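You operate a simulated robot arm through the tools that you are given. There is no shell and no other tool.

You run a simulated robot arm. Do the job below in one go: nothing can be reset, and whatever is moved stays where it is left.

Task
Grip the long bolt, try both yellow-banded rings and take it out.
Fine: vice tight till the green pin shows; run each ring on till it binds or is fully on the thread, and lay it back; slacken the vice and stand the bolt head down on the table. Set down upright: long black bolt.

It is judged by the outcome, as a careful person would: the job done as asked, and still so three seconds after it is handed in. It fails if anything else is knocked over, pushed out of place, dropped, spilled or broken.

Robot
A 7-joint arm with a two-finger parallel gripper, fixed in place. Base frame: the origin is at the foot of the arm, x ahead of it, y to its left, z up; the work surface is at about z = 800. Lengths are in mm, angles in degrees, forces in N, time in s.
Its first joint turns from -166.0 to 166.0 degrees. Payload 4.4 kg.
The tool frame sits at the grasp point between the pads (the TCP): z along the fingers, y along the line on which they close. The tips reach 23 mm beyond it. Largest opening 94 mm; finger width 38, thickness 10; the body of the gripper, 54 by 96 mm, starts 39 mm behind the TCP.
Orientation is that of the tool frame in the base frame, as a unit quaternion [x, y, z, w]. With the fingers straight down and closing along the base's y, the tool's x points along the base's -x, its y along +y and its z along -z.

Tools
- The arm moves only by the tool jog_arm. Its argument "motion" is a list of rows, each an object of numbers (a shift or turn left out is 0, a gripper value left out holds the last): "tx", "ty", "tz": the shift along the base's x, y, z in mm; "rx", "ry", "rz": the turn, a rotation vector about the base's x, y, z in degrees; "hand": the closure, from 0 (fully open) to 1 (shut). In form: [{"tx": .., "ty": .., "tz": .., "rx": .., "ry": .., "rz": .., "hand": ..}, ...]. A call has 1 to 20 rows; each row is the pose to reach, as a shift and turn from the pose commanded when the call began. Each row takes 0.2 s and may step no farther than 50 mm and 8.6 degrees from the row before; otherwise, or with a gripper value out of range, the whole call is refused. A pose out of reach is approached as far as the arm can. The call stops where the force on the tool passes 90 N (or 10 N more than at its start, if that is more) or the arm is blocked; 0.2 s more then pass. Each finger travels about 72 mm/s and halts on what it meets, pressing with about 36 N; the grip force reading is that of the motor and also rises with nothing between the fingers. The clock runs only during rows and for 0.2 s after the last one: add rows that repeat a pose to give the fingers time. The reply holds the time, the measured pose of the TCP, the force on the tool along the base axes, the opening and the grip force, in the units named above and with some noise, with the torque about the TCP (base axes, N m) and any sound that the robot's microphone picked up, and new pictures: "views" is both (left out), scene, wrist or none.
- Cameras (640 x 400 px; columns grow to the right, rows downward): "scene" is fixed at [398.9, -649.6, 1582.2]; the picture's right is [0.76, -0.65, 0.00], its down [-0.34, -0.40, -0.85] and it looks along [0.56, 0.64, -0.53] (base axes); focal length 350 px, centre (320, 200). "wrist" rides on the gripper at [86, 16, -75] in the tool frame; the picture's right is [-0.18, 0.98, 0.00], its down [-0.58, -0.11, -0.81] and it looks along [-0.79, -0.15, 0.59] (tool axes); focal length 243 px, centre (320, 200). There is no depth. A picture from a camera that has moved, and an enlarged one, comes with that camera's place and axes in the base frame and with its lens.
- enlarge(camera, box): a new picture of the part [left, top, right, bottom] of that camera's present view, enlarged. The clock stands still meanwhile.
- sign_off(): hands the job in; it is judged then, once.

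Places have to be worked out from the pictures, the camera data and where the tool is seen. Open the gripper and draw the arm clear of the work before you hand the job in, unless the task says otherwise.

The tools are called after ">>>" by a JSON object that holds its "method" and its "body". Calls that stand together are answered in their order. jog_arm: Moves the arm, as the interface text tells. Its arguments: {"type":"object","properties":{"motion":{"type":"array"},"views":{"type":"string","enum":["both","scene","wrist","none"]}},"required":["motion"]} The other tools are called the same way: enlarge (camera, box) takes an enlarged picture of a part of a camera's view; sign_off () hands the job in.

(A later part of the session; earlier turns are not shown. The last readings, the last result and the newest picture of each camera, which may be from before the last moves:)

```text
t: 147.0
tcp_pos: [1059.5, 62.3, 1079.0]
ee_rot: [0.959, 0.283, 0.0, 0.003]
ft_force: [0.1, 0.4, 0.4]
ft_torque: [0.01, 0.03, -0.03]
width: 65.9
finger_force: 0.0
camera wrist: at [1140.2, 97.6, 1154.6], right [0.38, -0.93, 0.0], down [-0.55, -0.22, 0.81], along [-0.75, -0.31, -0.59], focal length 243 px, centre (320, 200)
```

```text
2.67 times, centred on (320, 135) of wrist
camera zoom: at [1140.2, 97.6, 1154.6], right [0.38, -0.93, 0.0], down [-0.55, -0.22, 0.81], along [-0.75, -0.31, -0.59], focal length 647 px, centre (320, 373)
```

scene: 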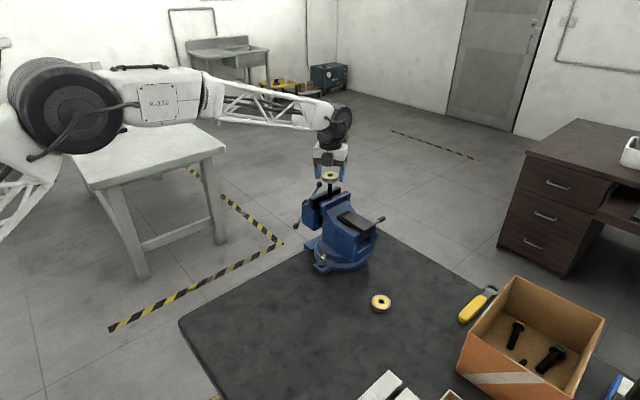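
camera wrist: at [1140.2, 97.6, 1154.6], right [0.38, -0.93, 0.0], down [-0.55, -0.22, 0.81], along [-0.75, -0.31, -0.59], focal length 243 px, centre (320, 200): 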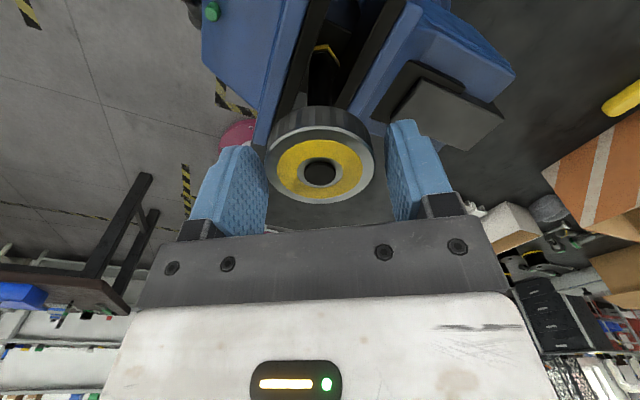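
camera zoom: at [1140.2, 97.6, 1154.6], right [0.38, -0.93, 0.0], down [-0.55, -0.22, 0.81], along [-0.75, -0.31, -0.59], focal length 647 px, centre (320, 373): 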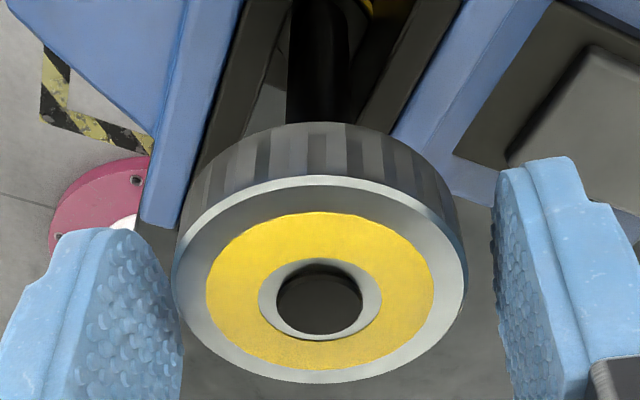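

>>> {"method": "jog_arm", "body": {"motion": [{"tz": -1, "hand": 1}, {"tz": -1, "hand": 1}, {"tz": -1, "hand": 1}, {"tz": -0.6, "rz": 8.4}, {"tz": -0.2, "rz": 16.8}, {"tz": 0.2, "rz": 25.2}, {"tz": 0.5, "rz": 33.6}, {"tz": 0.9, "rz": 42}, {"tz": 1.3, "rz": 50.4}, {"tz": 1.6, "rz": 58.8}, {"tz": 2.0, "rz": 67.2}, {"tz": 2.4, "rz": 75.6}, {"tz": 2.8, "rz": 84}, {"tz": 3.2, "rz": 92.4}, {"tz": 3.5, "rz": 100.8}, {"tz": 3.9, "rz": 109.2}, {"tz": 4.3, "rz": 117.6}, {"tz": 4.6, "rz": 126}], "views": "none"}}

>>> {"method": "jog_arm", "body": {"motion": [{"tz": 0.4, "rz": 8.4}, {"tz": 0.75, "rz": 16.8}, {"tz": 1.1, "rz": 25.2}, {"tz": 1.5, "rz": 33.6}, {"tz": 1.9, "rz": 42}, {"tz": 2.2, "rz": 50.4}, {"tz": 2.6, "rz": 58.8}, {"tz": 3.0, "rz": 67.2}, {"tz": 3.4, "rz": 75.6}, {"tz": 3.7, "rz": 84}, {"tz": 4.1, "rz": 92.4}], "views": "none"}}

```text
t: 150.8
tcp_pos: [1060.0, 62.7, 1084.1]
ee_rot: [0.181, 0.984, 0.002, 0.001]
ft_force: [0.8, -3.4, 21.9]
ft_torque: [-0.09, 0.02, -0.08]
width: 53.1
finger_force: 35.8
```

```text
t: 153.2
tcp_pos: [1059.1, 62.5, 1087.1]
ee_rot: [-0.584, 0.811, 0.002, -0.001]
ft_force: [9.9, -2.4, 15.8]
ft_torque: [-0.32, -1.06, -0.11]
width: 52.9
finger_force: 36.0
```

>>> {"method": "jog_arm", "body": {"motion": [{"tx": 0.5, "tz": 1.2, "rz": 8.4}, {"tx": 0.5, "tz": 1.7, "rz": 16.8}, {"tx": 0.5, "tz": 2.1, "rz": 25.2}, {"tx": 0.5, "tz": 2.5, "rz": 33.6}, {"tx": 0.5, "tz": 2.9, "rz": 42}, {"tx": 0.5, "tz": 3.2, "rz": 50.4}, {"tx": 0.5, "tz": 3.6, "rz": 58.8}, {"tx": 0.5, "tz": 4.0, "rz": 67.2}, {"tx": 0.5, "tz": 4.4, "rz": 75.6}, {"tx": 0.5, "tz": 4.7, "rz": 84}, {"tx": 0.5, "tz": 5.1, "rz": 92.4}], "views": "both"}}

>>> {"method": "enlarge", "body": {"camera": "scene", "box": [310, 155, 350, 195]}}

>>> {"method": "enlarge", "body": {"camera": "wrist", "box": [240, 60, 400, 210]}}

```text
t: 155.6
tcp_pos: [1061.6, 63.1, 1093.5]
ee_rot: [0.99, -0.139, -0.001, 0.002]
ft_force: [8.4, -0.5, -1.0]
ft_torque: [-0.02, -0.93, -0.03]
width: 53.0
finger_force: 36.0
camera wrist: at [1138.0, 24.6, 1167.9], right [-0.45, -0.89, 0.0], down [-0.53, 0.27, 0.81], along [-0.72, 0.36, -0.59], focal length 243 px, centre (320, 200)
```

scene: 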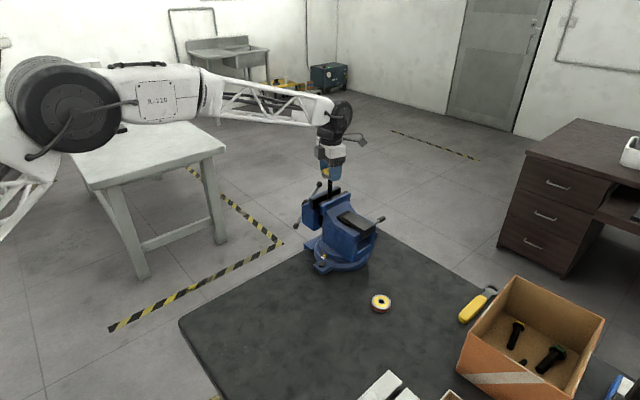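
wrist: 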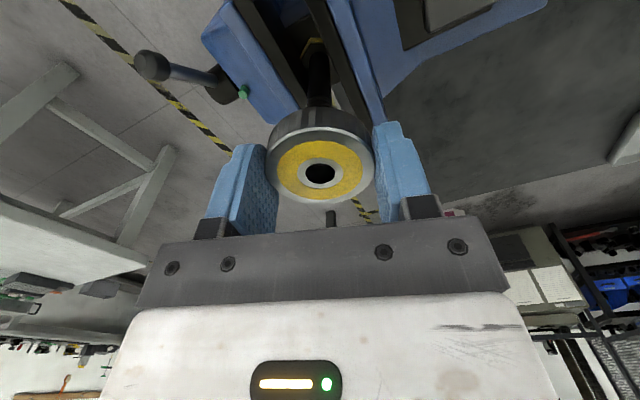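

```text
10.00 times, centred on (330, 175) of scene
camera zoom: at [398.9, -649.6, 1582.2], right [0.76, -0.65, 0.0], down [-0.34, -0.4, -0.85], along [0.56, 0.64, -0.53], focal length 3495 px, centre (220, 450)
```

zoom: 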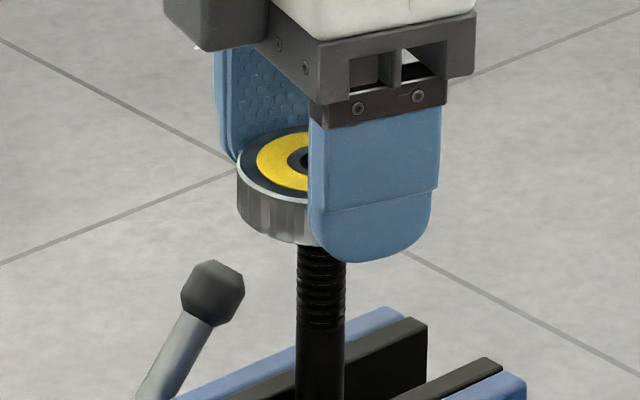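

```text
2.67 times, centred on (320, 135) of wrist
camera zoom: at [1138.0, 24.6, 1167.9], right [-0.45, -0.89, 0.0], down [-0.53, 0.27, 0.81], along [-0.72, 0.36, -0.59], focal length 647 px, centre (320, 373)
```

zoom: 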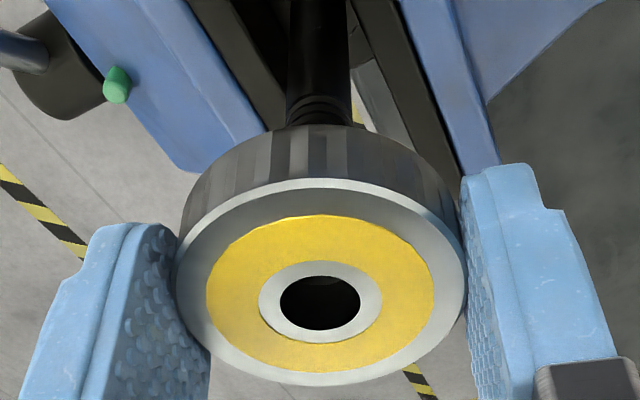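

About 4 mm of thread is left by my count. I open, turn the hand back ~200°, and regrip for the last part.

>>> {"method": "jog_arm", "body": {"motion": [{"tx": 0.6}, {"tx": 0.6, "hand": 0.3}, {"tx": 0.6, "hand": 0.3}, {"tx": 0.6, "rz": -8.4}, {"tx": 0.6, "rz": -16.8}, {"tx": 0.6, "rz": -25.2}, {"tx": 0.6, "rz": -33.6}, {"tx": 0.6, "rz": -42}, {"tx": 0.6, "rz": -50.4}, {"tx": 0.6, "rz": -58.8}, {"tx": 0.6, "rz": -67.2}, {"tx": 0.6, "rz": -75.6}, {"tx": 0.6, "rz": -84}, {"tx": 0.6, "rz": -92.4}, {"tx": 0.6, "rz": -100.8}, {"tx": 0.6, "rz": -109.2}, {"tx": 0.6, "rz": -117.6}, {"tx": 0.6, "rz": -126}, {"tx": 0.6, "rz": -134.4}, {"tx": 0.6, "rz": -142.8}], "views": "none"}}

>>> {"method": "jog_arm", "body": {"motion": [{"rz": -8.4}, {"rz": -16.8}, {"rz": -25.2}, {"rz": -33.6}, {"rz": -42}, {"rz": -50.4}, {"rz": -58.8}], "views": "both"}}

>>> {"method": "enlarge", "body": {"camera": "wrist", "box": [240, 60, 400, 210]}}

>>> {"method": "enlarge", "body": {"camera": "scene", "box": [310, 155, 350, 195]}}

```text
t: 159.8
tcp_pos: [1060.3, 62.7, 1093.4]
ee_rot: [-0.181, 0.983, 0.003, 0.0]
ft_force: [0.0, -0.4, -0.2]
ft_torque: [-0.04, 0.0, -0.01]
width: 66.0
finger_force: 0.0
```

```text
t: 161.4
tcp_pos: [1061.3, 62.1, 1093.1]
ee_rot: [0.325, 0.946, 0.002, 0.002]
ft_force: [-1.3, -0.8, -0.4]
ft_torque: [0.03, 0.0, -0.01]
width: 66.0
finger_force: 0.0
camera wrist: at [1001.7, 129.2, 1167.9], right [0.75, 0.66, 0.0], down [0.39, -0.44, 0.81], along [0.54, -0.6, -0.59], focal length 243 px, centre (320, 200)
```

scene: 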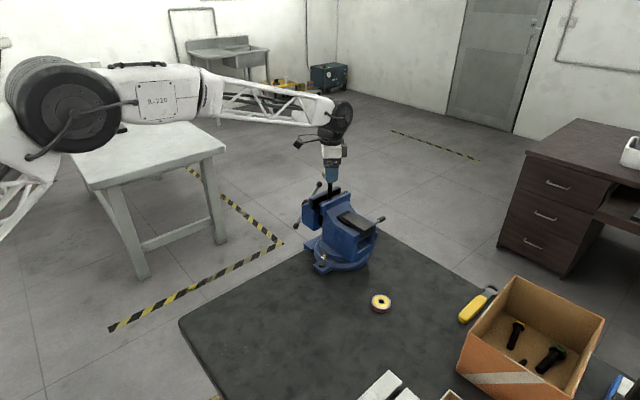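
wrist: 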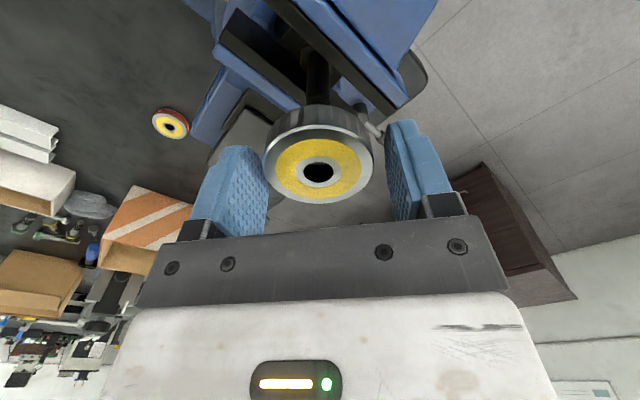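

```text
2.67 times, centred on (320, 135) of wrist
camera zoom: at [1001.7, 129.2, 1167.9], right [0.75, 0.66, 0.0], down [0.39, -0.44, 0.81], along [0.54, -0.6, -0.59], focal length 647 px, centre (320, 373)
```

zoom: 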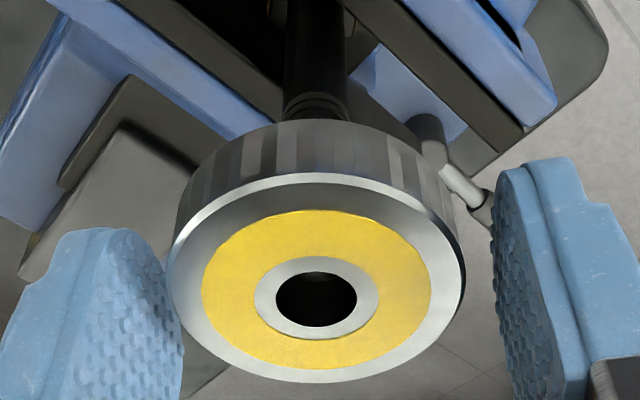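

```text
10.00 times, centred on (330, 175) of scene
camera zoom: at [398.9, -649.6, 1582.2], right [0.76, -0.65, 0.0], down [-0.34, -0.4, -0.85], along [0.56, 0.64, -0.53], focal length 3495 px, centre (220, 450)
```

zoom: 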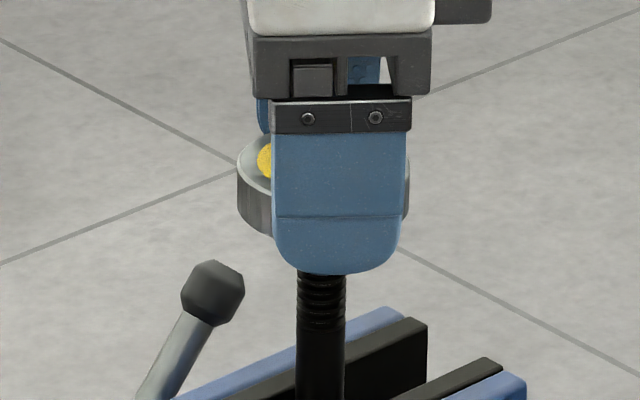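

>>> {"method": "jog_arm", "body": {"motion": [{"tx": -0.4, "ty": -0.5}, {"tx": -0.4, "ty": -0.5, "hand": 1}, {"tx": -0.4, "ty": -0.5, "hand": 1}, {"tx": -0.4, "ty": -0.5, "hand": 1}, {"tx": -0.4, "ty": -0.5, "tz": 0.4, "rz": 8.4}, {"tx": -0.4, "ty": -0.5, "tz": 0.8, "rz": 16.8}, {"tx": -0.4, "ty": -0.5, "tz": 1.1, "rz": 25.2}, {"tx": -0.4, "ty": -0.5, "tz": 1.5, "rz": 33.6}, {"tx": -0.4, "ty": -0.5, "tz": 1.9, "rz": 42}, {"tx": -0.4, "ty": -0.5, "tz": 2.2, "rz": 50.4}, {"tx": -0.4, "ty": -0.5, "tz": 2.6, "rz": 58.8}, {"tx": -0.4, "ty": -0.5, "tz": 3.0, "rz": 67.2}], "views": "none"}}

>>> {"method": "jog_arm", "body": {"motion": [{"tz": 0.5, "rz": 8.4}, {"tz": 1.0, "rz": 16.8}, {"tz": 1.5, "rz": 25.2}, {"tz": 2.0, "rz": 33.6}, {"tz": 2.5, "rz": 42}, {"tz": 3.0, "rz": 50.4}, {"tz": 3.5, "rz": 58.8}, {"tz": 4.0, "rz": 67.2}], "views": "none"}}

>>> {"method": "enlarge", "body": {"camera": "scene", "box": [310, 155, 350, 195]}}

```text
t: 164.0
tcp_pos: [1061.3, 62.7, 1095.9]
ee_rot: [-0.255, 0.967, 0.003, 0.0]
ft_force: [1.6, 2.7, 4.2]
ft_torque: [0.18, -0.25, -0.03]
width: 53.4
finger_force: 36.3
```

```text
t: 165.8
tcp_pos: [1061.3, 63.5, 1101.0]
ee_rot: [0.748, -0.664, -0.003, 0.002]
ft_force: [-0.2, 0.3, -1.4]
ft_torque: [0.02, 0.03, -0.04]
width: 53.2
finger_force: 36.0
```

```text
10.00 times, centred on (330, 175) of scene
camera zoom: at [398.9, -649.6, 1582.2], right [0.76, -0.65, 0.0], down [-0.34, -0.4, -0.85], along [0.56, 0.64, -0.53], focal length 3495 px, centre (220, 450)
```

zoom: 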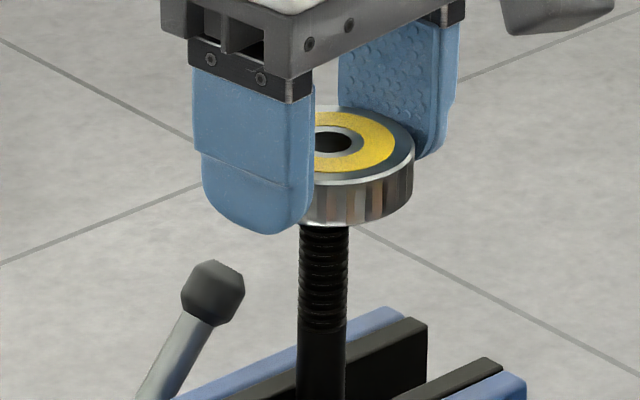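

The second ring is off. I lift it clear and carry it back to its home at about (1074.5, −194.5).

>>> {"method": "jog_arm", "body": {"motion": [{"tz": 10}, {"tz": 30}, {"tx": 1, "ty": -10, "tz": 45}, {"tx": 2, "ty": -40, "tz": 47}, {"tx": 4, "ty": -80, "tz": 47}, {"tx": 6, "ty": -122, "tz": 45}, {"tx": 8, "ty": -162, "tz": 35}, {"tx": 10, "ty": -197, "tz": 12}, {"tx": 12, "ty": -225, "tz": -18}, {"tx": 13, "ty": -245, "tz": -55}, {"tx": 13.5, "ty": -258, "tz": -98}, {"tx": 13.5, "ty": -258, "tz": -145}, {"tx": 13.5, "ty": -258, "tz": -190}, {"tx": 13.5, "ty": -258, "tz": -230}, {"tx": 13.5, "ty": -258, "tz": -252}, {"tx": 13.5, "ty": -258, "tz": -252}], "views": "both"}}

>>> {"method": "enlarge", "body": {"camera": "scene", "box": [340, 220, 460, 320]}}

>>> {"method": "enlarge", "body": {"camera": "wrist", "box": [240, 60, 400, 210]}}

```text
t: 169.2
tcp_pos: [1076.3, -195.0, 849.2]
ee_rot: [0.746, -0.666, -0.002, 0.001]
ft_force: [-0.2, -0.1, -2.6]
ft_torque: [-0.04, 0.02, -0.02]
width: 53.4
finger_force: 36.3
camera wrist: at [1070.0, -282.3, 923.9], right [-1.0, 0.07, 0.01], down [0.04, 0.59, 0.81], along [0.05, 0.81, -0.59], focal length 243 px, centre (320, 200)
```

scene: 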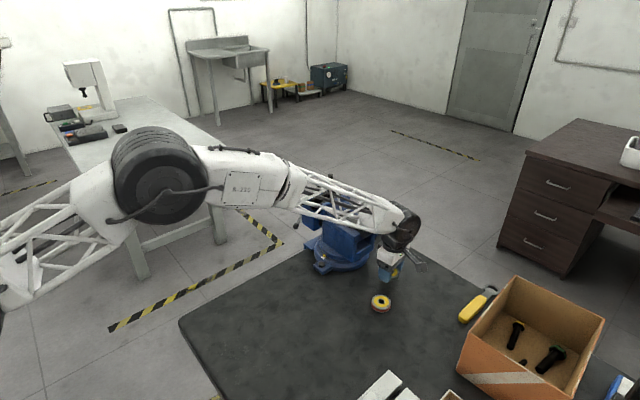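
wrist: 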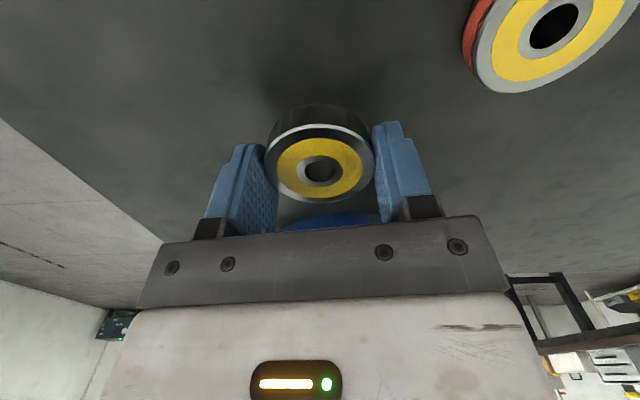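

```text
4.00 times, centred on (400, 270) of scene
camera zoom: at [398.9, -649.6, 1582.2], right [0.76, -0.65, 0.0], down [-0.34, -0.4, -0.85], along [0.56, 0.64, -0.53], focal length 1398 px, centre (0, -80)
```

zoom: 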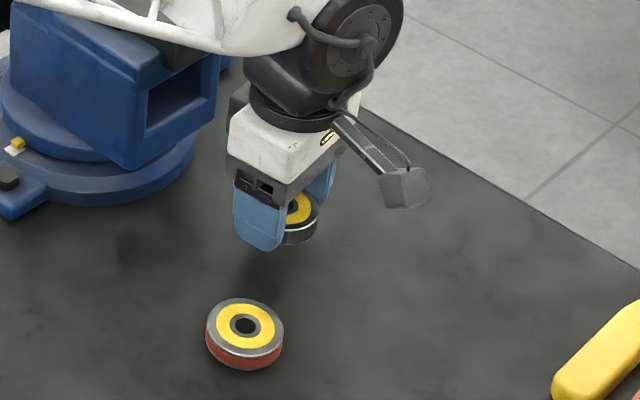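

```text
2.67 times, centred on (320, 135) of wrist
camera zoom: at [1070.0, -282.3, 923.9], right [-1.0, 0.07, 0.01], down [0.04, 0.59, 0.81], along [0.05, 0.81, -0.59], focal length 647 px, centre (320, 373)
```

zoom: 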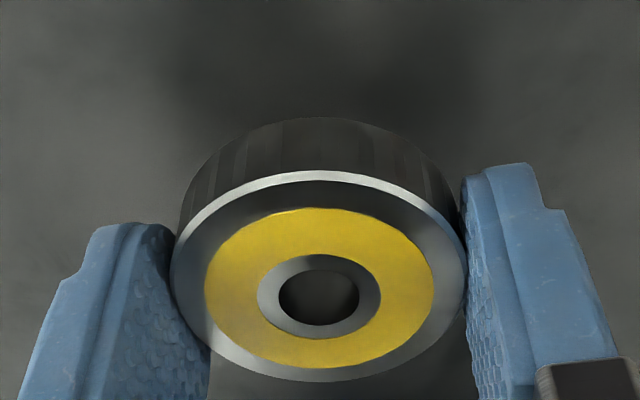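

>>> {"method": "jog_arm", "body": {"motion": [{"tx": -1, "tz": -10}, {"tx": -1, "tz": -18}, {"tx": -1, "tz": -23}, {"tx": -1, "tz": -25}], "views": "none"}}

>>> {"method": "jog_arm", "body": {"motion": [{"tz": -0.7}, {"tz": -1.2}], "views": "none"}}

```text
t: 170.2
tcp_pos: [1074.0, -195.4, 822.8]
ee_rot: [0.747, -0.665, -0.003, 0.001]
ft_force: [-1.4, -0.1, 0.1]
ft_torque: [-0.01, -0.02, -0.06]
width: 53.4
finger_force: 36.3
```

```text
t: 170.8
tcp_pos: [1073.0, -195.4, 821.3]
ee_rot: [0.747, -0.664, -0.002, 0.001]
ft_force: [-3.4, 2.7, 12.2]
ft_torque: [-0.09, -0.4, 0.02]
width: 53.2
finger_force: 36.0
```

Touching the table (12 N). I ease off half a millimetre, open and lift straight up.

>>> {"method": "jog_arm", "body": {"motion": [{"tz": 0.6}, {"tz": 0.6, "hand": 0.4}, {"tz": 0.6, "hand": 0.28}, {"tz": 0.6, "hand": 0.28}, {"tz": 12, "hand": 0.28}, {"tz": 40, "hand": 0.28}, {"tz": 80, "hand": 0.28}], "views": "both"}}

>>> {"method": "enlarge", "body": {"camera": "wrist", "box": [200, 0, 440, 200]}}

>>> {"method": "enlarge", "body": {"camera": "scene", "box": [350, 255, 430, 325]}}

```text
t: 172.4
tcp_pos: [1074.2, -194.5, 900.5]
ee_rot: [0.747, -0.665, -0.003, 0.001]
ft_force: [0.9, 0.2, -1.1]
ft_torque: [0.0, 0.03, -0.02]
width: 67.5
finger_force: 0.2
camera wrist: at [1068.3, -281.4, 975.0], right [-1.0, 0.07, 0.01], down [0.05, 0.59, 0.81], along [0.05, 0.81, -0.59], focal length 243 px, centre (320, 200)
```

scene: 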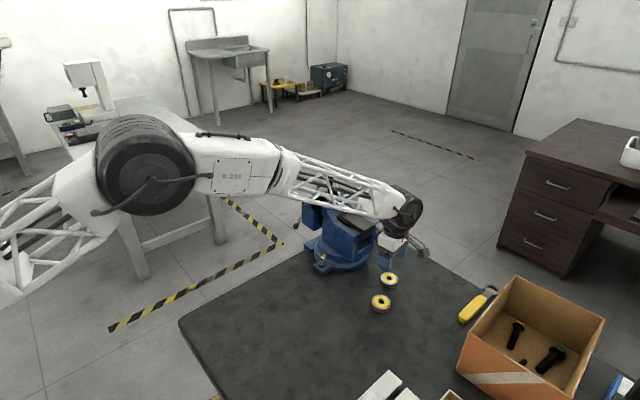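
wrist: 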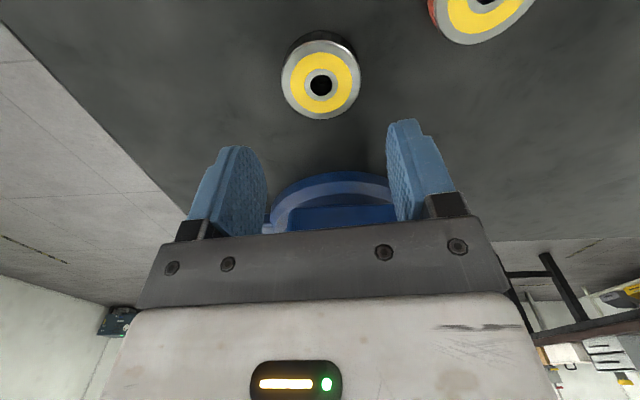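

```text
2.00 times, centred on (320, 100) of wrist
camera zoom: at [1068.3, -281.4, 975.0], right [-1.0, 0.07, 0.01], down [0.05, 0.59, 0.81], along [0.05, 0.81, -0.59], focal length 485 px, centre (320, 400)
```

zoom: 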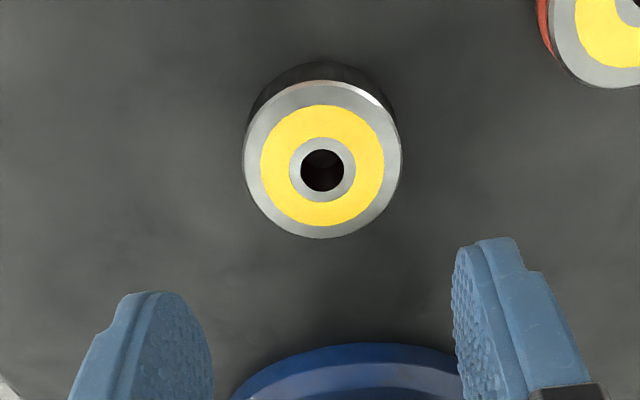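

```text
5.71 times, centred on (390, 290) of scene
camera zoom: at [398.9, -649.6, 1582.2], right [0.76, -0.65, 0.0], down [-0.34, -0.4, -0.85], along [0.56, 0.64, -0.53], focal length 1997 px, centre (-80, -314)
```

zoom: 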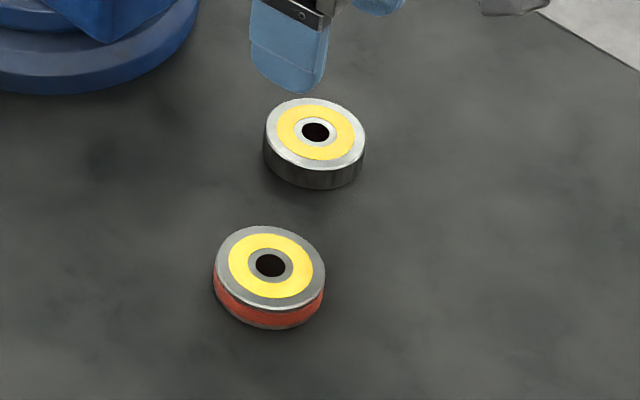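

Both rings lie back in their places. Now to slacken the vice: I go up, clear of the vice, round to the handle side with the hand turned back to yaw 0.

>>> {"method": "jog_arm", "body": {"motion": [{"tz": 45, "rz": -8}, {"tz": 90, "rz": -16}, {"tz": 135, "rz": -24}, {"tx": -10, "ty": 15, "tz": 175, "rz": -32}, {"tx": -28, "ty": 55, "tz": 185, "rz": -40}, {"tx": -46, "ty": 97, "tz": 185, "rz": -48}, {"tx": -64, "ty": 139, "tz": 185, "rz": -56}, {"tx": -82, "ty": 181, "tz": 185, "rz": -64}, {"tx": -100, "ty": 223, "tz": 185, "rz": -72}, {"tx": -118, "ty": 265, "tz": 185, "rz": -80}, {"tx": -136, "ty": 307, "tz": 185, "rz": -88}, {"tx": -155, "ty": 345, "tz": 180, "rz": -96}, {"tx": -172, "ty": 375, "tz": 160, "rz": -96.7}, {"tx": -172, "ty": 375, "tz": 160, "rz": -96.7}], "views": "both"}}

>>> {"method": "enlarge", "body": {"camera": "scene", "box": [270, 160, 380, 260]}}

>>> {"method": "enlarge", "body": {"camera": "wrist", "box": [160, 0, 400, 180]}}

```text
t: 175.4
tcp_pos: [901.7, 178.3, 1062.1]
ee_rot: [0.001, 1.0, 0.003, 0.001]
ft_force: [0.3, 0.2, 0.1]
ft_torque: [0.02, -0.02, -0.02]
width: 67.6
finger_force: 0.2
camera wrist: at [814.5, 195.8, 1137.1], right [0.19, 0.98, 0.0], down [0.58, -0.11, 0.81], along [0.79, -0.15, -0.59], focal length 243 px, centre (320, 200)
```

scene: 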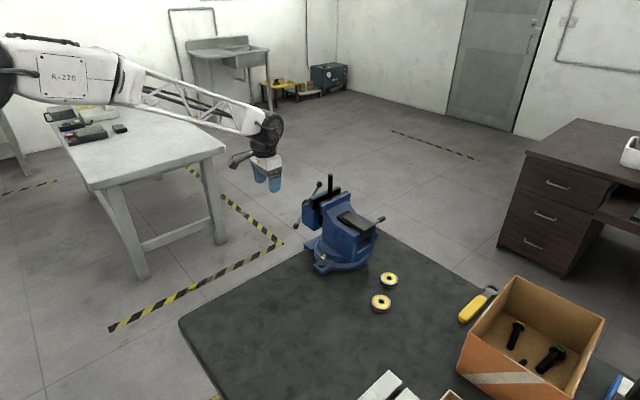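
wrist: 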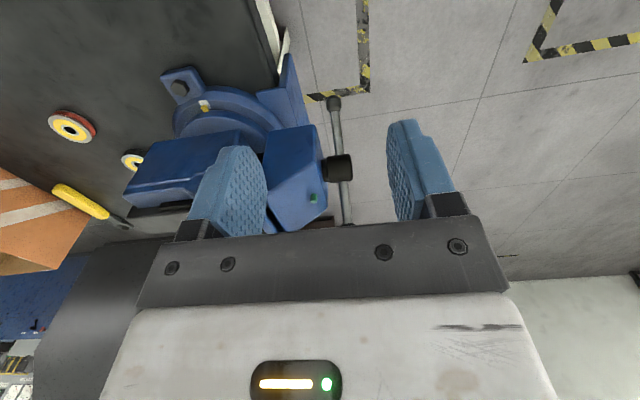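

```text
4.00 times, centred on (325, 210) of scene
camera zoom: at [398.9, -649.6, 1582.2], right [0.76, -0.65, 0.0], down [-0.34, -0.4, -0.85], along [0.56, 0.64, -0.53], focal length 1398 px, centre (300, 160)
```

zoom: 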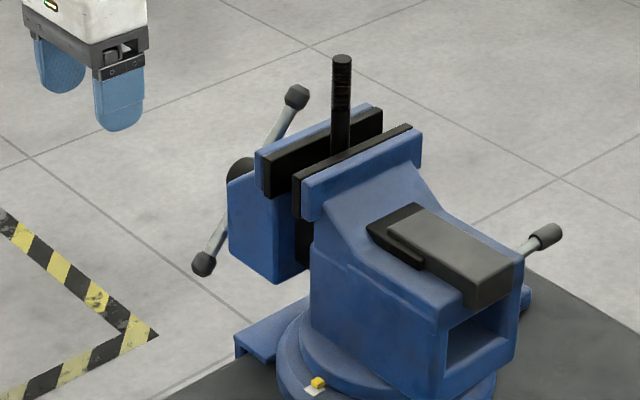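

```text
2.22 times, centred on (280, 90) of wrist
camera zoom: at [814.5, 195.8, 1137.1], right [0.19, 0.98, 0.0], down [0.58, -0.11, 0.81], along [0.79, -0.15, -0.59], focal length 539 px, centre (409, 444)
```

zoom: 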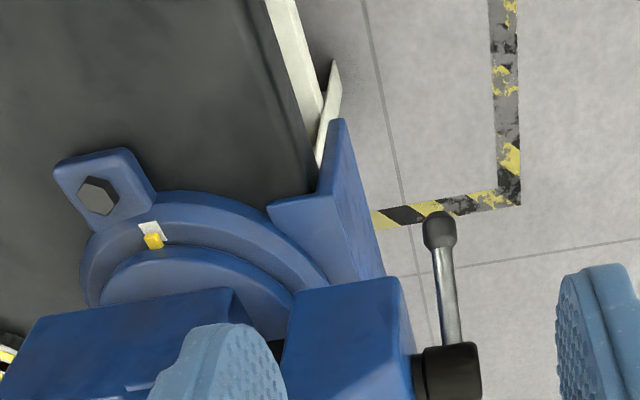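

>>> {"method": "jog_arm", "body": {"motion": [{"tz": -10, "ry": -7.5, "hand": 0.68}, {"tz": -30, "ry": -15}, {"tz": -60, "ty": 0.5, "ry": -22.5}, {"tx": 5, "ty": 1, "tz": -90, "ry": -30}, {"tx": 15, "ty": 1.5, "tz": -115, "ry": -37.5}, {"tx": 30, "ty": 1.7, "tz": -140, "ry": -45}, {"tx": 30, "ty": 1.7, "tz": -140, "ry": -45}], "views": "both"}}

>>> {"method": "enlarge", "body": {"camera": "wrist", "box": [220, 50, 420, 220]}}

>>> {"method": "enlarge", "body": {"camera": "scene", "box": [270, 170, 350, 250]}}

```text
t: 177.0
tcp_pos: [932.2, 180.4, 921.6]
ee_rot: [0.0, 0.923, 0.002, 0.384]
ft_force: [0.6, 0.4, 0.0]
ft_torque: [-0.02, -0.02, 0.06]
width: 30.0
finger_force: 0.0
camera wrist: at [817.1, 197.5, 913.9], right [0.13, 0.98, 0.13], down [-0.16, -0.11, 0.98], along [0.98, -0.15, 0.14], focal length 243 px, centre (320, 200)
```

scene: 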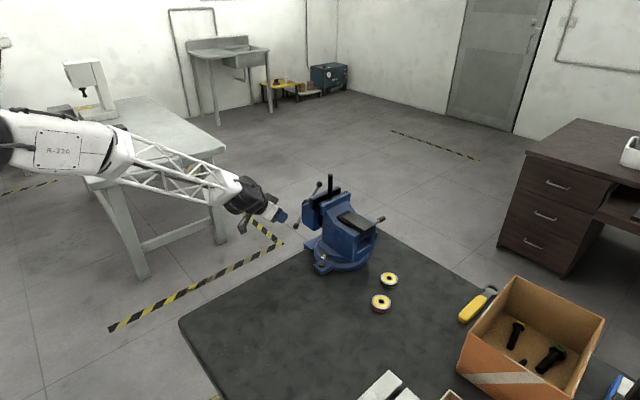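
wrist: 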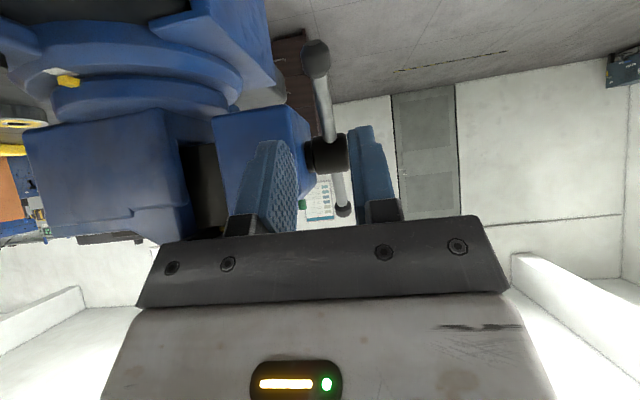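

```text
2.35 times, centred on (320, 135) of wrist
camera zoom: at [817.1, 197.5, 913.9], right [0.13, 0.98, 0.13], down [-0.16, -0.11, 0.98], along [0.98, -0.15, 0.14], focal length 571 px, centre (320, 353)
```

zoom: 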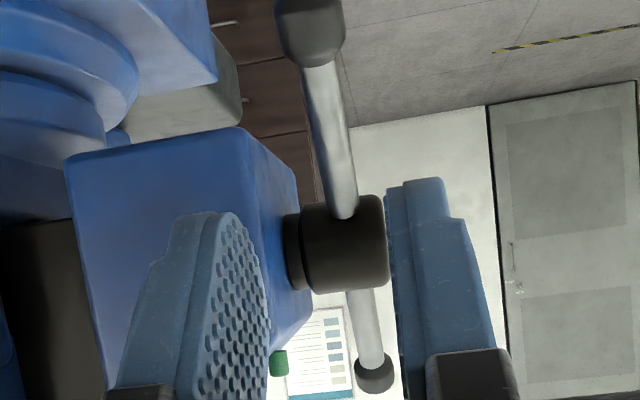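

```text
5.00 times, centred on (310, 210) of scene
camera zoom: at [398.9, -649.6, 1582.2], right [0.76, -0.65, 0.0], down [-0.34, -0.4, -0.85], along [0.56, 0.64, -0.53], focal length 1748 px, centre (370, 150)
```

zoom: 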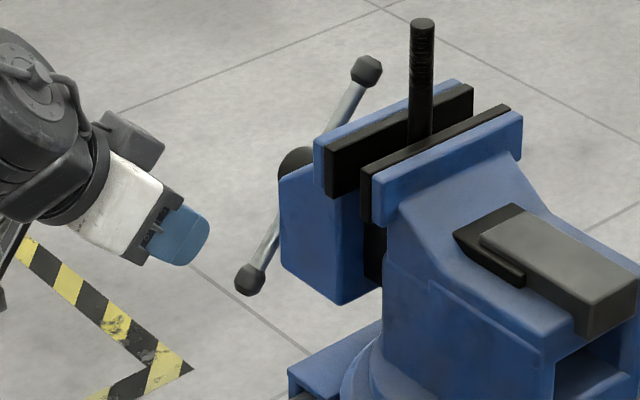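

The lower knob is at about (1003, 179, 840). I approach along the 45° tool axis and grip it.

>>> {"method": "jog_arm", "body": {"motion": [{"tx": 25, "ty": -1.2, "tz": -36}, {"tx": 45, "ty": -1.2, "tz": -56}, {"tx": 60, "ty": -1.2, "tz": -71}, {"tx": 70, "ty": -1.2, "tz": -81}], "views": "wrist"}}

>>> {"method": "enlarge", "body": {"camera": "wrist", "box": [220, 50, 420, 220]}}

```text
t: 178.0
tcp_pos: [1001.9, 177.5, 841.1]
ee_rot: [-0.001, 0.923, 0.003, 0.384]
ft_force: [0.2, 0.1, -0.3]
ft_torque: [0.0, 0.01, -0.02]
width: 30.3
finger_force: 0.0
camera wrist: at [886.6, 196.0, 832.9], right [0.13, 0.98, 0.13], down [-0.16, -0.11, 0.98], along [0.98, -0.15, 0.14], focal length 243 px, centre (320, 200)
```

wrist: 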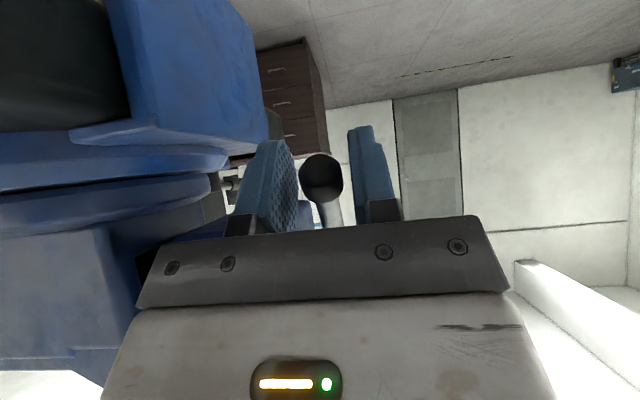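

```text
2.35 times, centred on (320, 135) of wrist
camera zoom: at [886.6, 196.0, 832.9], right [0.13, 0.98, 0.13], down [-0.16, -0.11, 0.98], along [0.98, -0.15, 0.14], focal length 571 px, centre (320, 353)
```

zoom: 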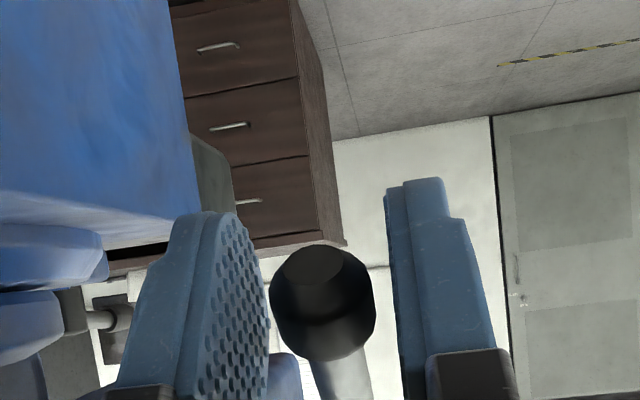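

>>> {"method": "jog_arm", "body": {"motion": [{"tx": 1.5, "ty": 1.5}, {"tx": 1.5, "ty": 1.5, "hand": 1}, {"tx": 1.5, "ty": 1.5, "hand": 1}, {"tx": 1.5, "ty": 1.5, "hand": 1}], "views": "none"}}

>>> {"method": "jog_arm", "body": {"motion": [{"tx": -6.6, "ty": 0.3, "tz": 5.9}, {"tx": -14.4, "ty": 0.6, "tz": 14.8}, {"tx": -20.8, "ty": 1.0, "tz": 24.8}], "views": "both"}}

>>> {"method": "enlarge", "body": {"camera": "wrist", "box": [200, 50, 440, 230]}}

>>> {"method": "enlarge", "body": {"camera": "scene", "box": [270, 160, 380, 260]}}

```text
t: 179.0
tcp_pos: [1003.9, 179.7, 840.5]
ee_rot: [0.0, 0.924, 0.002, 0.384]
ft_force: [2.9, -20.1, -2.3]
ft_torque: [-0.06, 0.31, -0.06]
width: 20.6
finger_force: 44.9
```

```text
t: 179.8
tcp_pos: [983.5, 180.5, 863.2]
ee_rot: [0.0, 0.924, 0.001, 0.382]
ft_force: [5.2, -60.2, -20.1]
ft_torque: [-0.45, 1.08, -0.19]
width: 20.6
finger_force: 45.1
camera wrist: at [867.7, 197.5, 855.7], right [0.13, 0.98, 0.13], down [-0.16, -0.11, 0.98], along [0.98, -0.15, 0.14], focal length 243 px, centre (320, 200)
```

scene: 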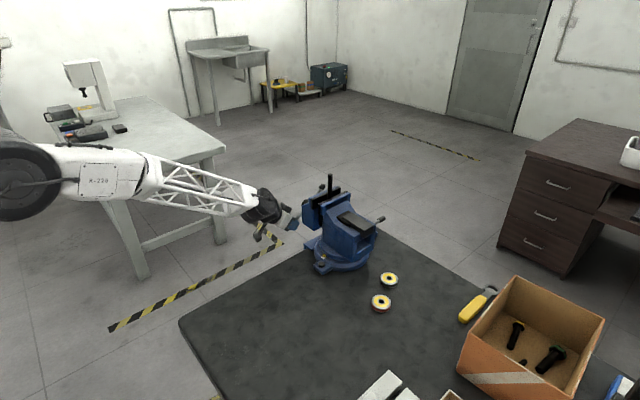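
wrist: 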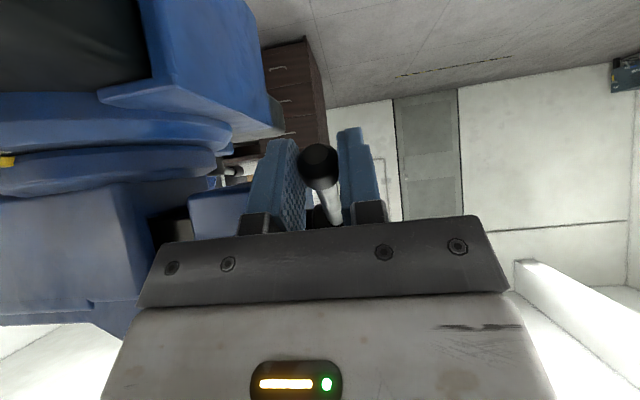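

```text
2.22 times, centred on (320, 140) of wrist
camera zoom: at [867.7, 197.5, 855.7], right [0.13, 0.98, 0.13], down [-0.16, -0.11, 0.98], along [0.98, -0.15, 0.14], focal length 539 px, centre (320, 333)
```

zoom: 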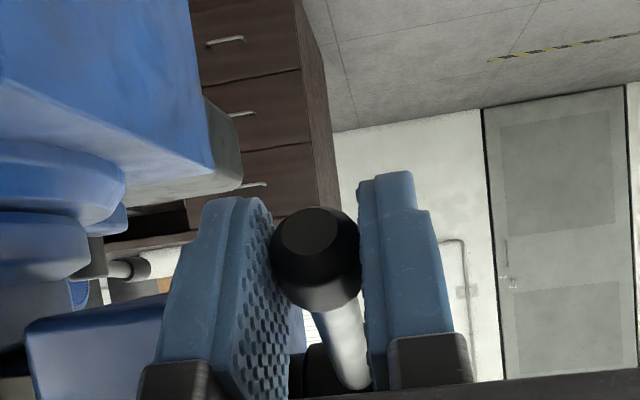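

```text
4.00 times, centred on (325, 210) of scene
camera zoom: at [398.9, -649.6, 1582.2], right [0.76, -0.65, 0.0], down [-0.34, -0.4, -0.85], along [0.56, 0.64, -0.53], focal length 1398 px, centre (300, 160)
```

zoom: 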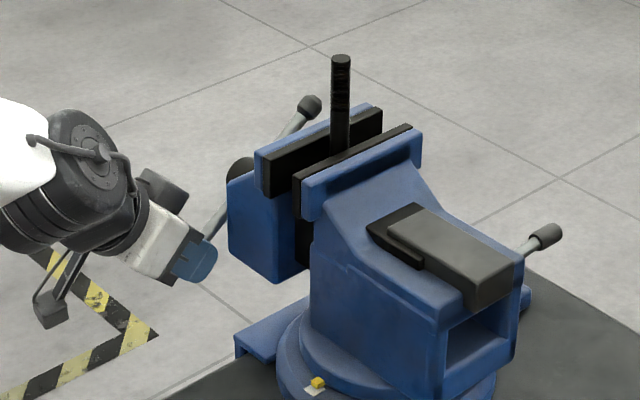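

A sideways load (−60 N in y) has built up, so I ease the hand in −y before going on.

>>> {"method": "jog_arm", "body": {"motion": [{"ty": -1.5}, {"ty": -3}], "views": "none"}}

```text
t: 180.4
tcp_pos: [982.9, 179.2, 865.0]
ee_rot: [-0.001, 0.924, 0.003, 0.384]
ft_force: [-2.8, -41.4, -19.1]
ft_torque: [-0.32, 1.19, -0.16]
width: 20.7
finger_force: 45.1
```

>>> {"method": "jog_arm", "body": {"motion": [{"ty": -1.5}, {"ty": -3}], "views": "none"}}

```text
t: 181.0
tcp_pos: [982.2, 180.5, 865.7]
ee_rot: [-0.002, 0.924, 0.003, 0.383]
ft_force: [-11.8, 13.4, -20.9]
ft_torque: [0.14, 1.09, 0.18]
width: 20.4
finger_force: 44.6
```

>>> {"method": "jog_arm", "body": {"motion": [{"tx": -5.1, "ty": -0.5, "tz": 10.7, "ry": 3}, {"tx": -8.5, "ty": -0.5, "tz": 22.1, "ry": 6}], "views": "none"}}

>>> {"method": "jog_arm", "body": {"motion": [{"tx": -1.9, "ty": 0, "tz": 11.7, "ry": 3}, {"tx": -2.1, "ty": 0, "tz": 23.5, "ry": 6}], "views": "both"}}

>>> {"method": "enlarge", "body": {"camera": "wrist", "box": [200, 50, 440, 230]}}

>>> {"method": "enlarge", "body": {"camera": "scene", "box": [270, 160, 380, 260]}}

```text
t: 181.6
tcp_pos: [974.4, 179.6, 889.8]
ee_rot: [-0.001, 0.943, 0.004, 0.334]
ft_force: [-14.7, 65.7, -17.8]
ft_torque: [0.88, 1.14, 0.25]
width: 20.8
finger_force: 44.5
```

```text
t: 182.1
tcp_pos: [971.3, 179.1, 903.4]
ee_rot: [-0.002, 0.952, 0.003, 0.306]
ft_force: [-0.7, 21.7, -1.8]
ft_torque: [0.44, 0.14, -0.04]
width: 20.5
finger_force: 44.7
stopped in row 2: the force on the tool passed its limit at 93 N (the readings are from after the stop); the commanded pose is now the measured one
camera wrist: at [856.7, 195.9, 914.8], right [0.15, 0.98, 0.11], down [0.0, -0.11, 0.99], along [0.99, -0.14, -0.02], focal length 243 px, centre (320, 200)
```

scene: 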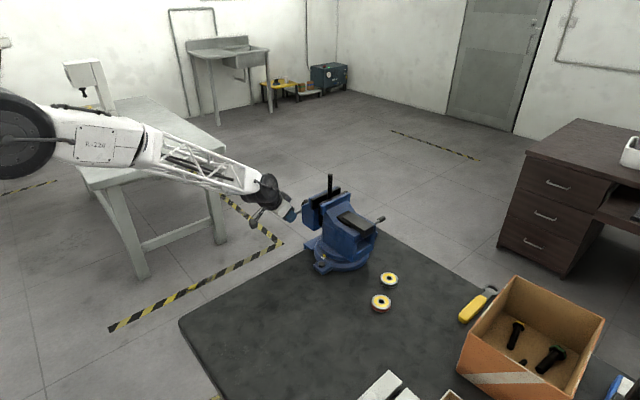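
wrist: 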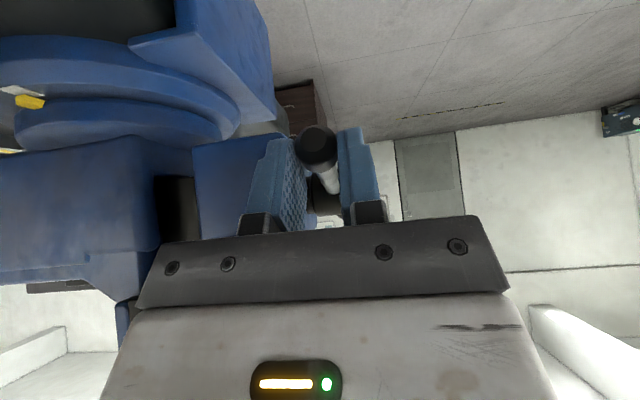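

```text
2.22 times, centred on (320, 140) of wrist
camera zoom: at [856.7, 195.9, 914.8], right [0.15, 0.98, 0.11], down [0.0, -0.11, 0.99], along [0.99, -0.14, -0.02], focal length 539 px, centre (320, 333)
```

zoom: 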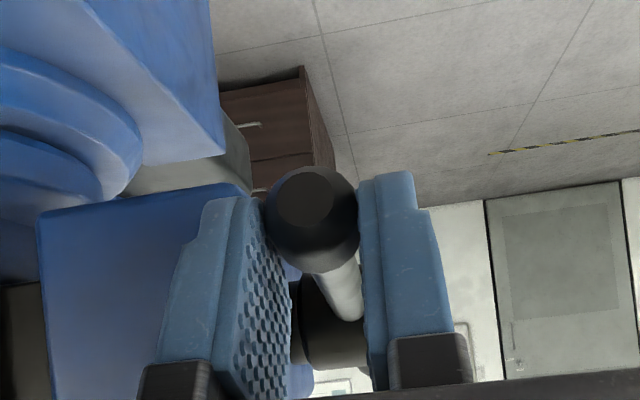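

```text
4.00 times, centred on (325, 210) of scene
camera zoom: at [398.9, -649.6, 1582.2], right [0.76, -0.65, 0.0], down [-0.34, -0.4, -0.85], along [0.56, 0.64, -0.53], focal length 1398 px, centre (300, 160)
```

zoom: 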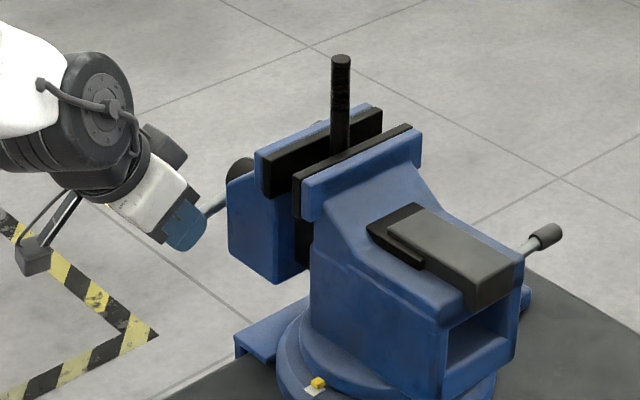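

The handle is now drawing outward (+y) – the jaw is opening. I follow it in +y and keep lifting the knob.

>>> {"method": "jog_arm", "body": {"motion": [{"ty": 1.5}, {"ty": 2.0, "tz": 5}, {"tx": 0.5, "ty": 2.5, "tz": 12}, {"tx": 1.5, "ty": 3, "tz": 20, "ry": 2}], "views": "none"}}

```text
t: 183.1
tcp_pos: [973.0, 179.8, 921.9]
ee_rot: [0.0, 0.958, 0.002, 0.288]
ft_force: [-16.2, -0.5, -13.1]
ft_torque: [-0.04, 1.3, -0.06]
width: 20.5
finger_force: 45.2
```

>>> {"method": "jog_arm", "body": {"motion": [{"tx": 2.7, "ty": 0.4, "tz": 12, "ry": 2}, {"tx": 7, "ty": 0.8, "tz": 23, "ry": 4}], "views": "none"}}

>>> {"method": "jog_arm", "body": {"motion": [{"tx": 5.7, "ty": 0.4, "tz": 10.4, "ry": 2}, {"tx": 12.8, "ty": 0.8, "tz": 19.9, "ry": 4}], "views": "both"}}

>>> {"method": "enlarge", "body": {"camera": "scene", "box": [270, 160, 380, 260]}}

>>> {"method": "enlarge", "body": {"camera": "wrist", "box": [120, 50, 420, 240]}}

```text
t: 183.7
tcp_pos: [982.9, 183.3, 950.8]
ee_rot: [-0.001, 0.966, 0.004, 0.257]
ft_force: [-4.6, 12.5, -4.0]
ft_torque: [0.3, 0.42, 0.11]
width: 20.5
finger_force: 44.9
```

```text
t: 184.3
tcp_pos: [992.4, 183.2, 966.4]
ee_rot: [-0.002, 0.975, 0.004, 0.221]
ft_force: [-8.7, 24.5, -8.4]
ft_torque: [0.69, 0.88, -0.11]
width: 18.9
finger_force: 44.6
camera wrist: at [881.5, 200.0, 996.8], right [0.16, 0.98, 0.08], down [0.18, -0.11, 0.98], along [0.97, -0.14, -0.19], focal length 243 px, centre (320, 200)
```

scene: 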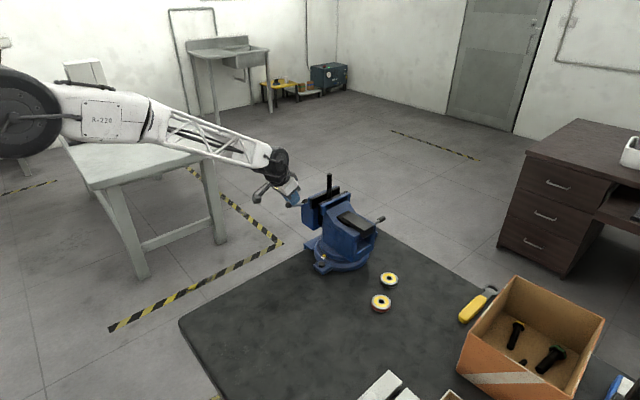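
wrist: 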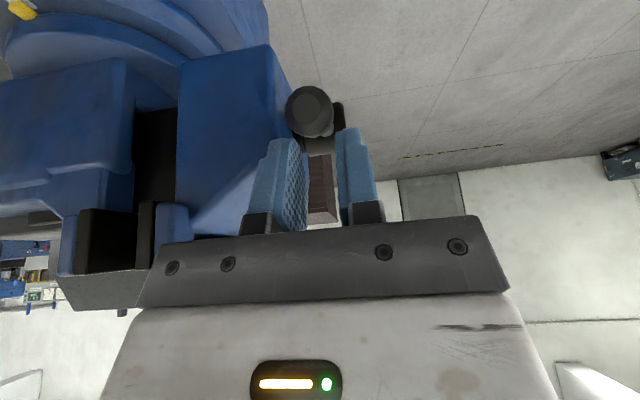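

```text
4.00 times, centred on (325, 210) of scene
camera zoom: at [398.9, -649.6, 1582.2], right [0.76, -0.65, 0.0], down [-0.34, -0.4, -0.85], along [0.56, 0.64, -0.53], focal length 1398 px, centre (300, 160)
```

zoom: 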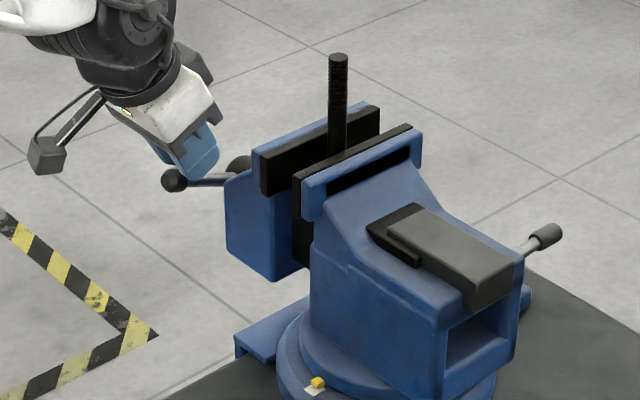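

```text
2.11 times, centred on (270, 145) of wrist
camera zoom: at [881.5, 200.0, 996.8], right [0.16, 0.98, 0.08], down [0.18, -0.11, 0.98], along [0.97, -0.14, -0.19], focal length 511 px, centre (425, 316)
```

zoom: 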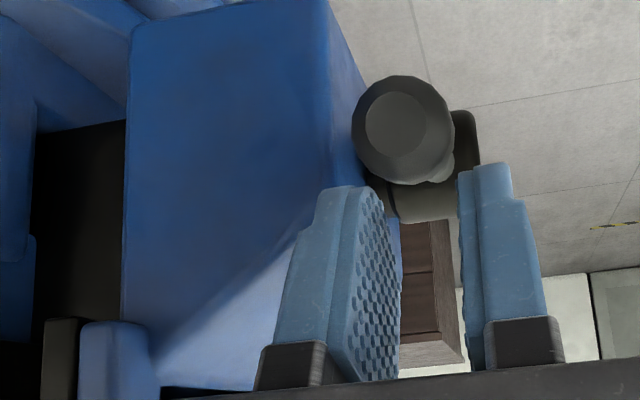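

The knob is now above horizontal – past its starting slack position – and slipping out at the finger tips. I release, back off upward, and look at the jaws from above.

>>> {"method": "jog_arm", "body": {"motion": [{"ty": 0.5, "hand": 0.6}, {"ty": 0.5, "hand": 0.6}, {"tx": -8, "tz": 20}, {"tx": -25, "tz": 55, "ry": 6}, {"tx": -40, "ty": -20, "tz": 95, "ry": 13}, {"tx": -45, "ty": -55, "tz": 130, "ry": 20}, {"tx": -45, "ty": -90, "tz": 165, "ry": 25.5}, {"tx": -40, "ty": -118, "tz": 200, "ry": 25.5}, {"tx": -40, "ty": -118, "tz": 230, "ry": 25.5}, {"tx": -40, "ty": -118, "tz": 230, "ry": 25.5}], "views": "both"}}

>>> {"method": "enlarge", "body": {"camera": "wrist", "box": [210, 0, 430, 150]}}

>>> {"method": "enlarge", "body": {"camera": "scene", "box": [280, 165, 380, 245]}}

```text
t: 186.5
tcp_pos: [951.3, 64.3, 1196.1]
ee_rot: [-0.001, 1.0, 0.003, 0.0]
ft_force: [-0.3, 0.8, 0.7]
ft_torque: [0.01, -0.01, 0.04]
width: 37.4
finger_force: 0.1
camera wrist: at [863.7, 81.5, 1272.0], right [0.18, 0.98, 0.01], down [0.58, -0.11, 0.81], along [0.79, -0.14, -0.59], focal length 243 px, centre (320, 200)
```

scene: 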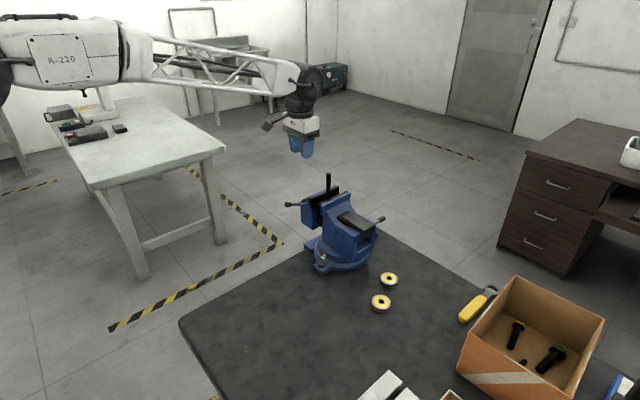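
wrist: 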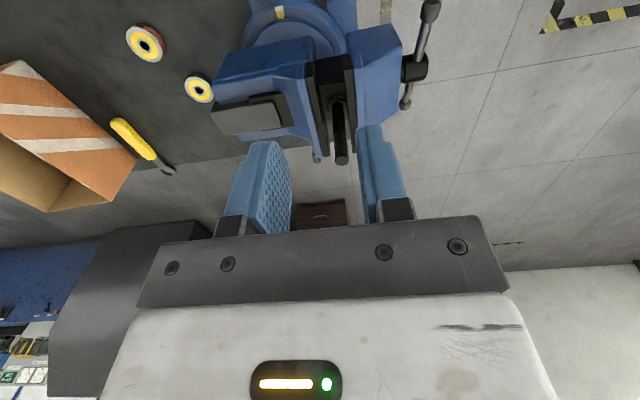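

```text
2.67 times, centred on (320, 75) of wrist
camera zoom: at [863.7, 81.5, 1272.0], right [0.18, 0.98, 0.01], down [0.58, -0.11, 0.81], along [0.79, -0.14, -0.59], focal length 647 px, centre (320, 533)
```

zoom: 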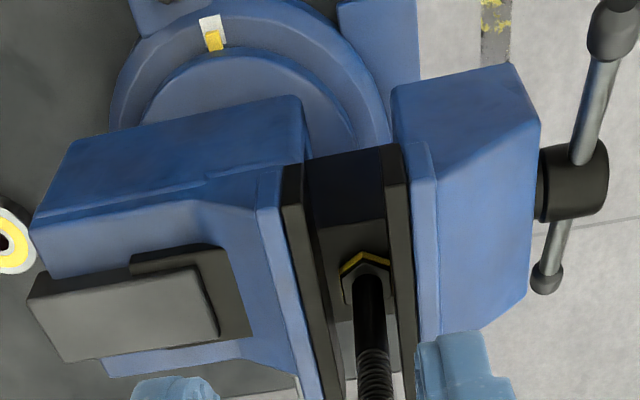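

```text
5.00 times, centred on (330, 205) of scene
camera zoom: at [398.9, -649.6, 1582.2], right [0.76, -0.65, 0.0], down [-0.34, -0.4, -0.85], along [0.56, 0.64, -0.53], focal length 1748 px, centre (270, 175)
```

zoom: 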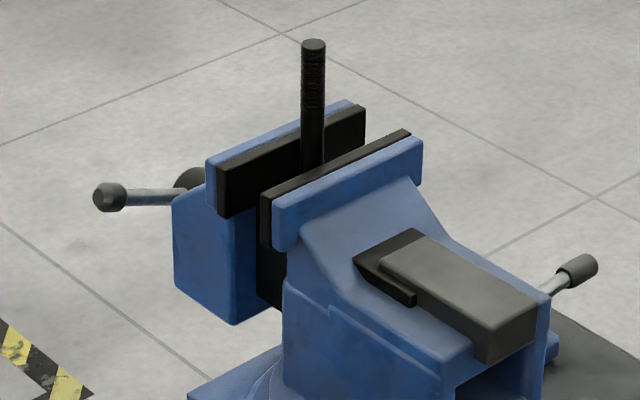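

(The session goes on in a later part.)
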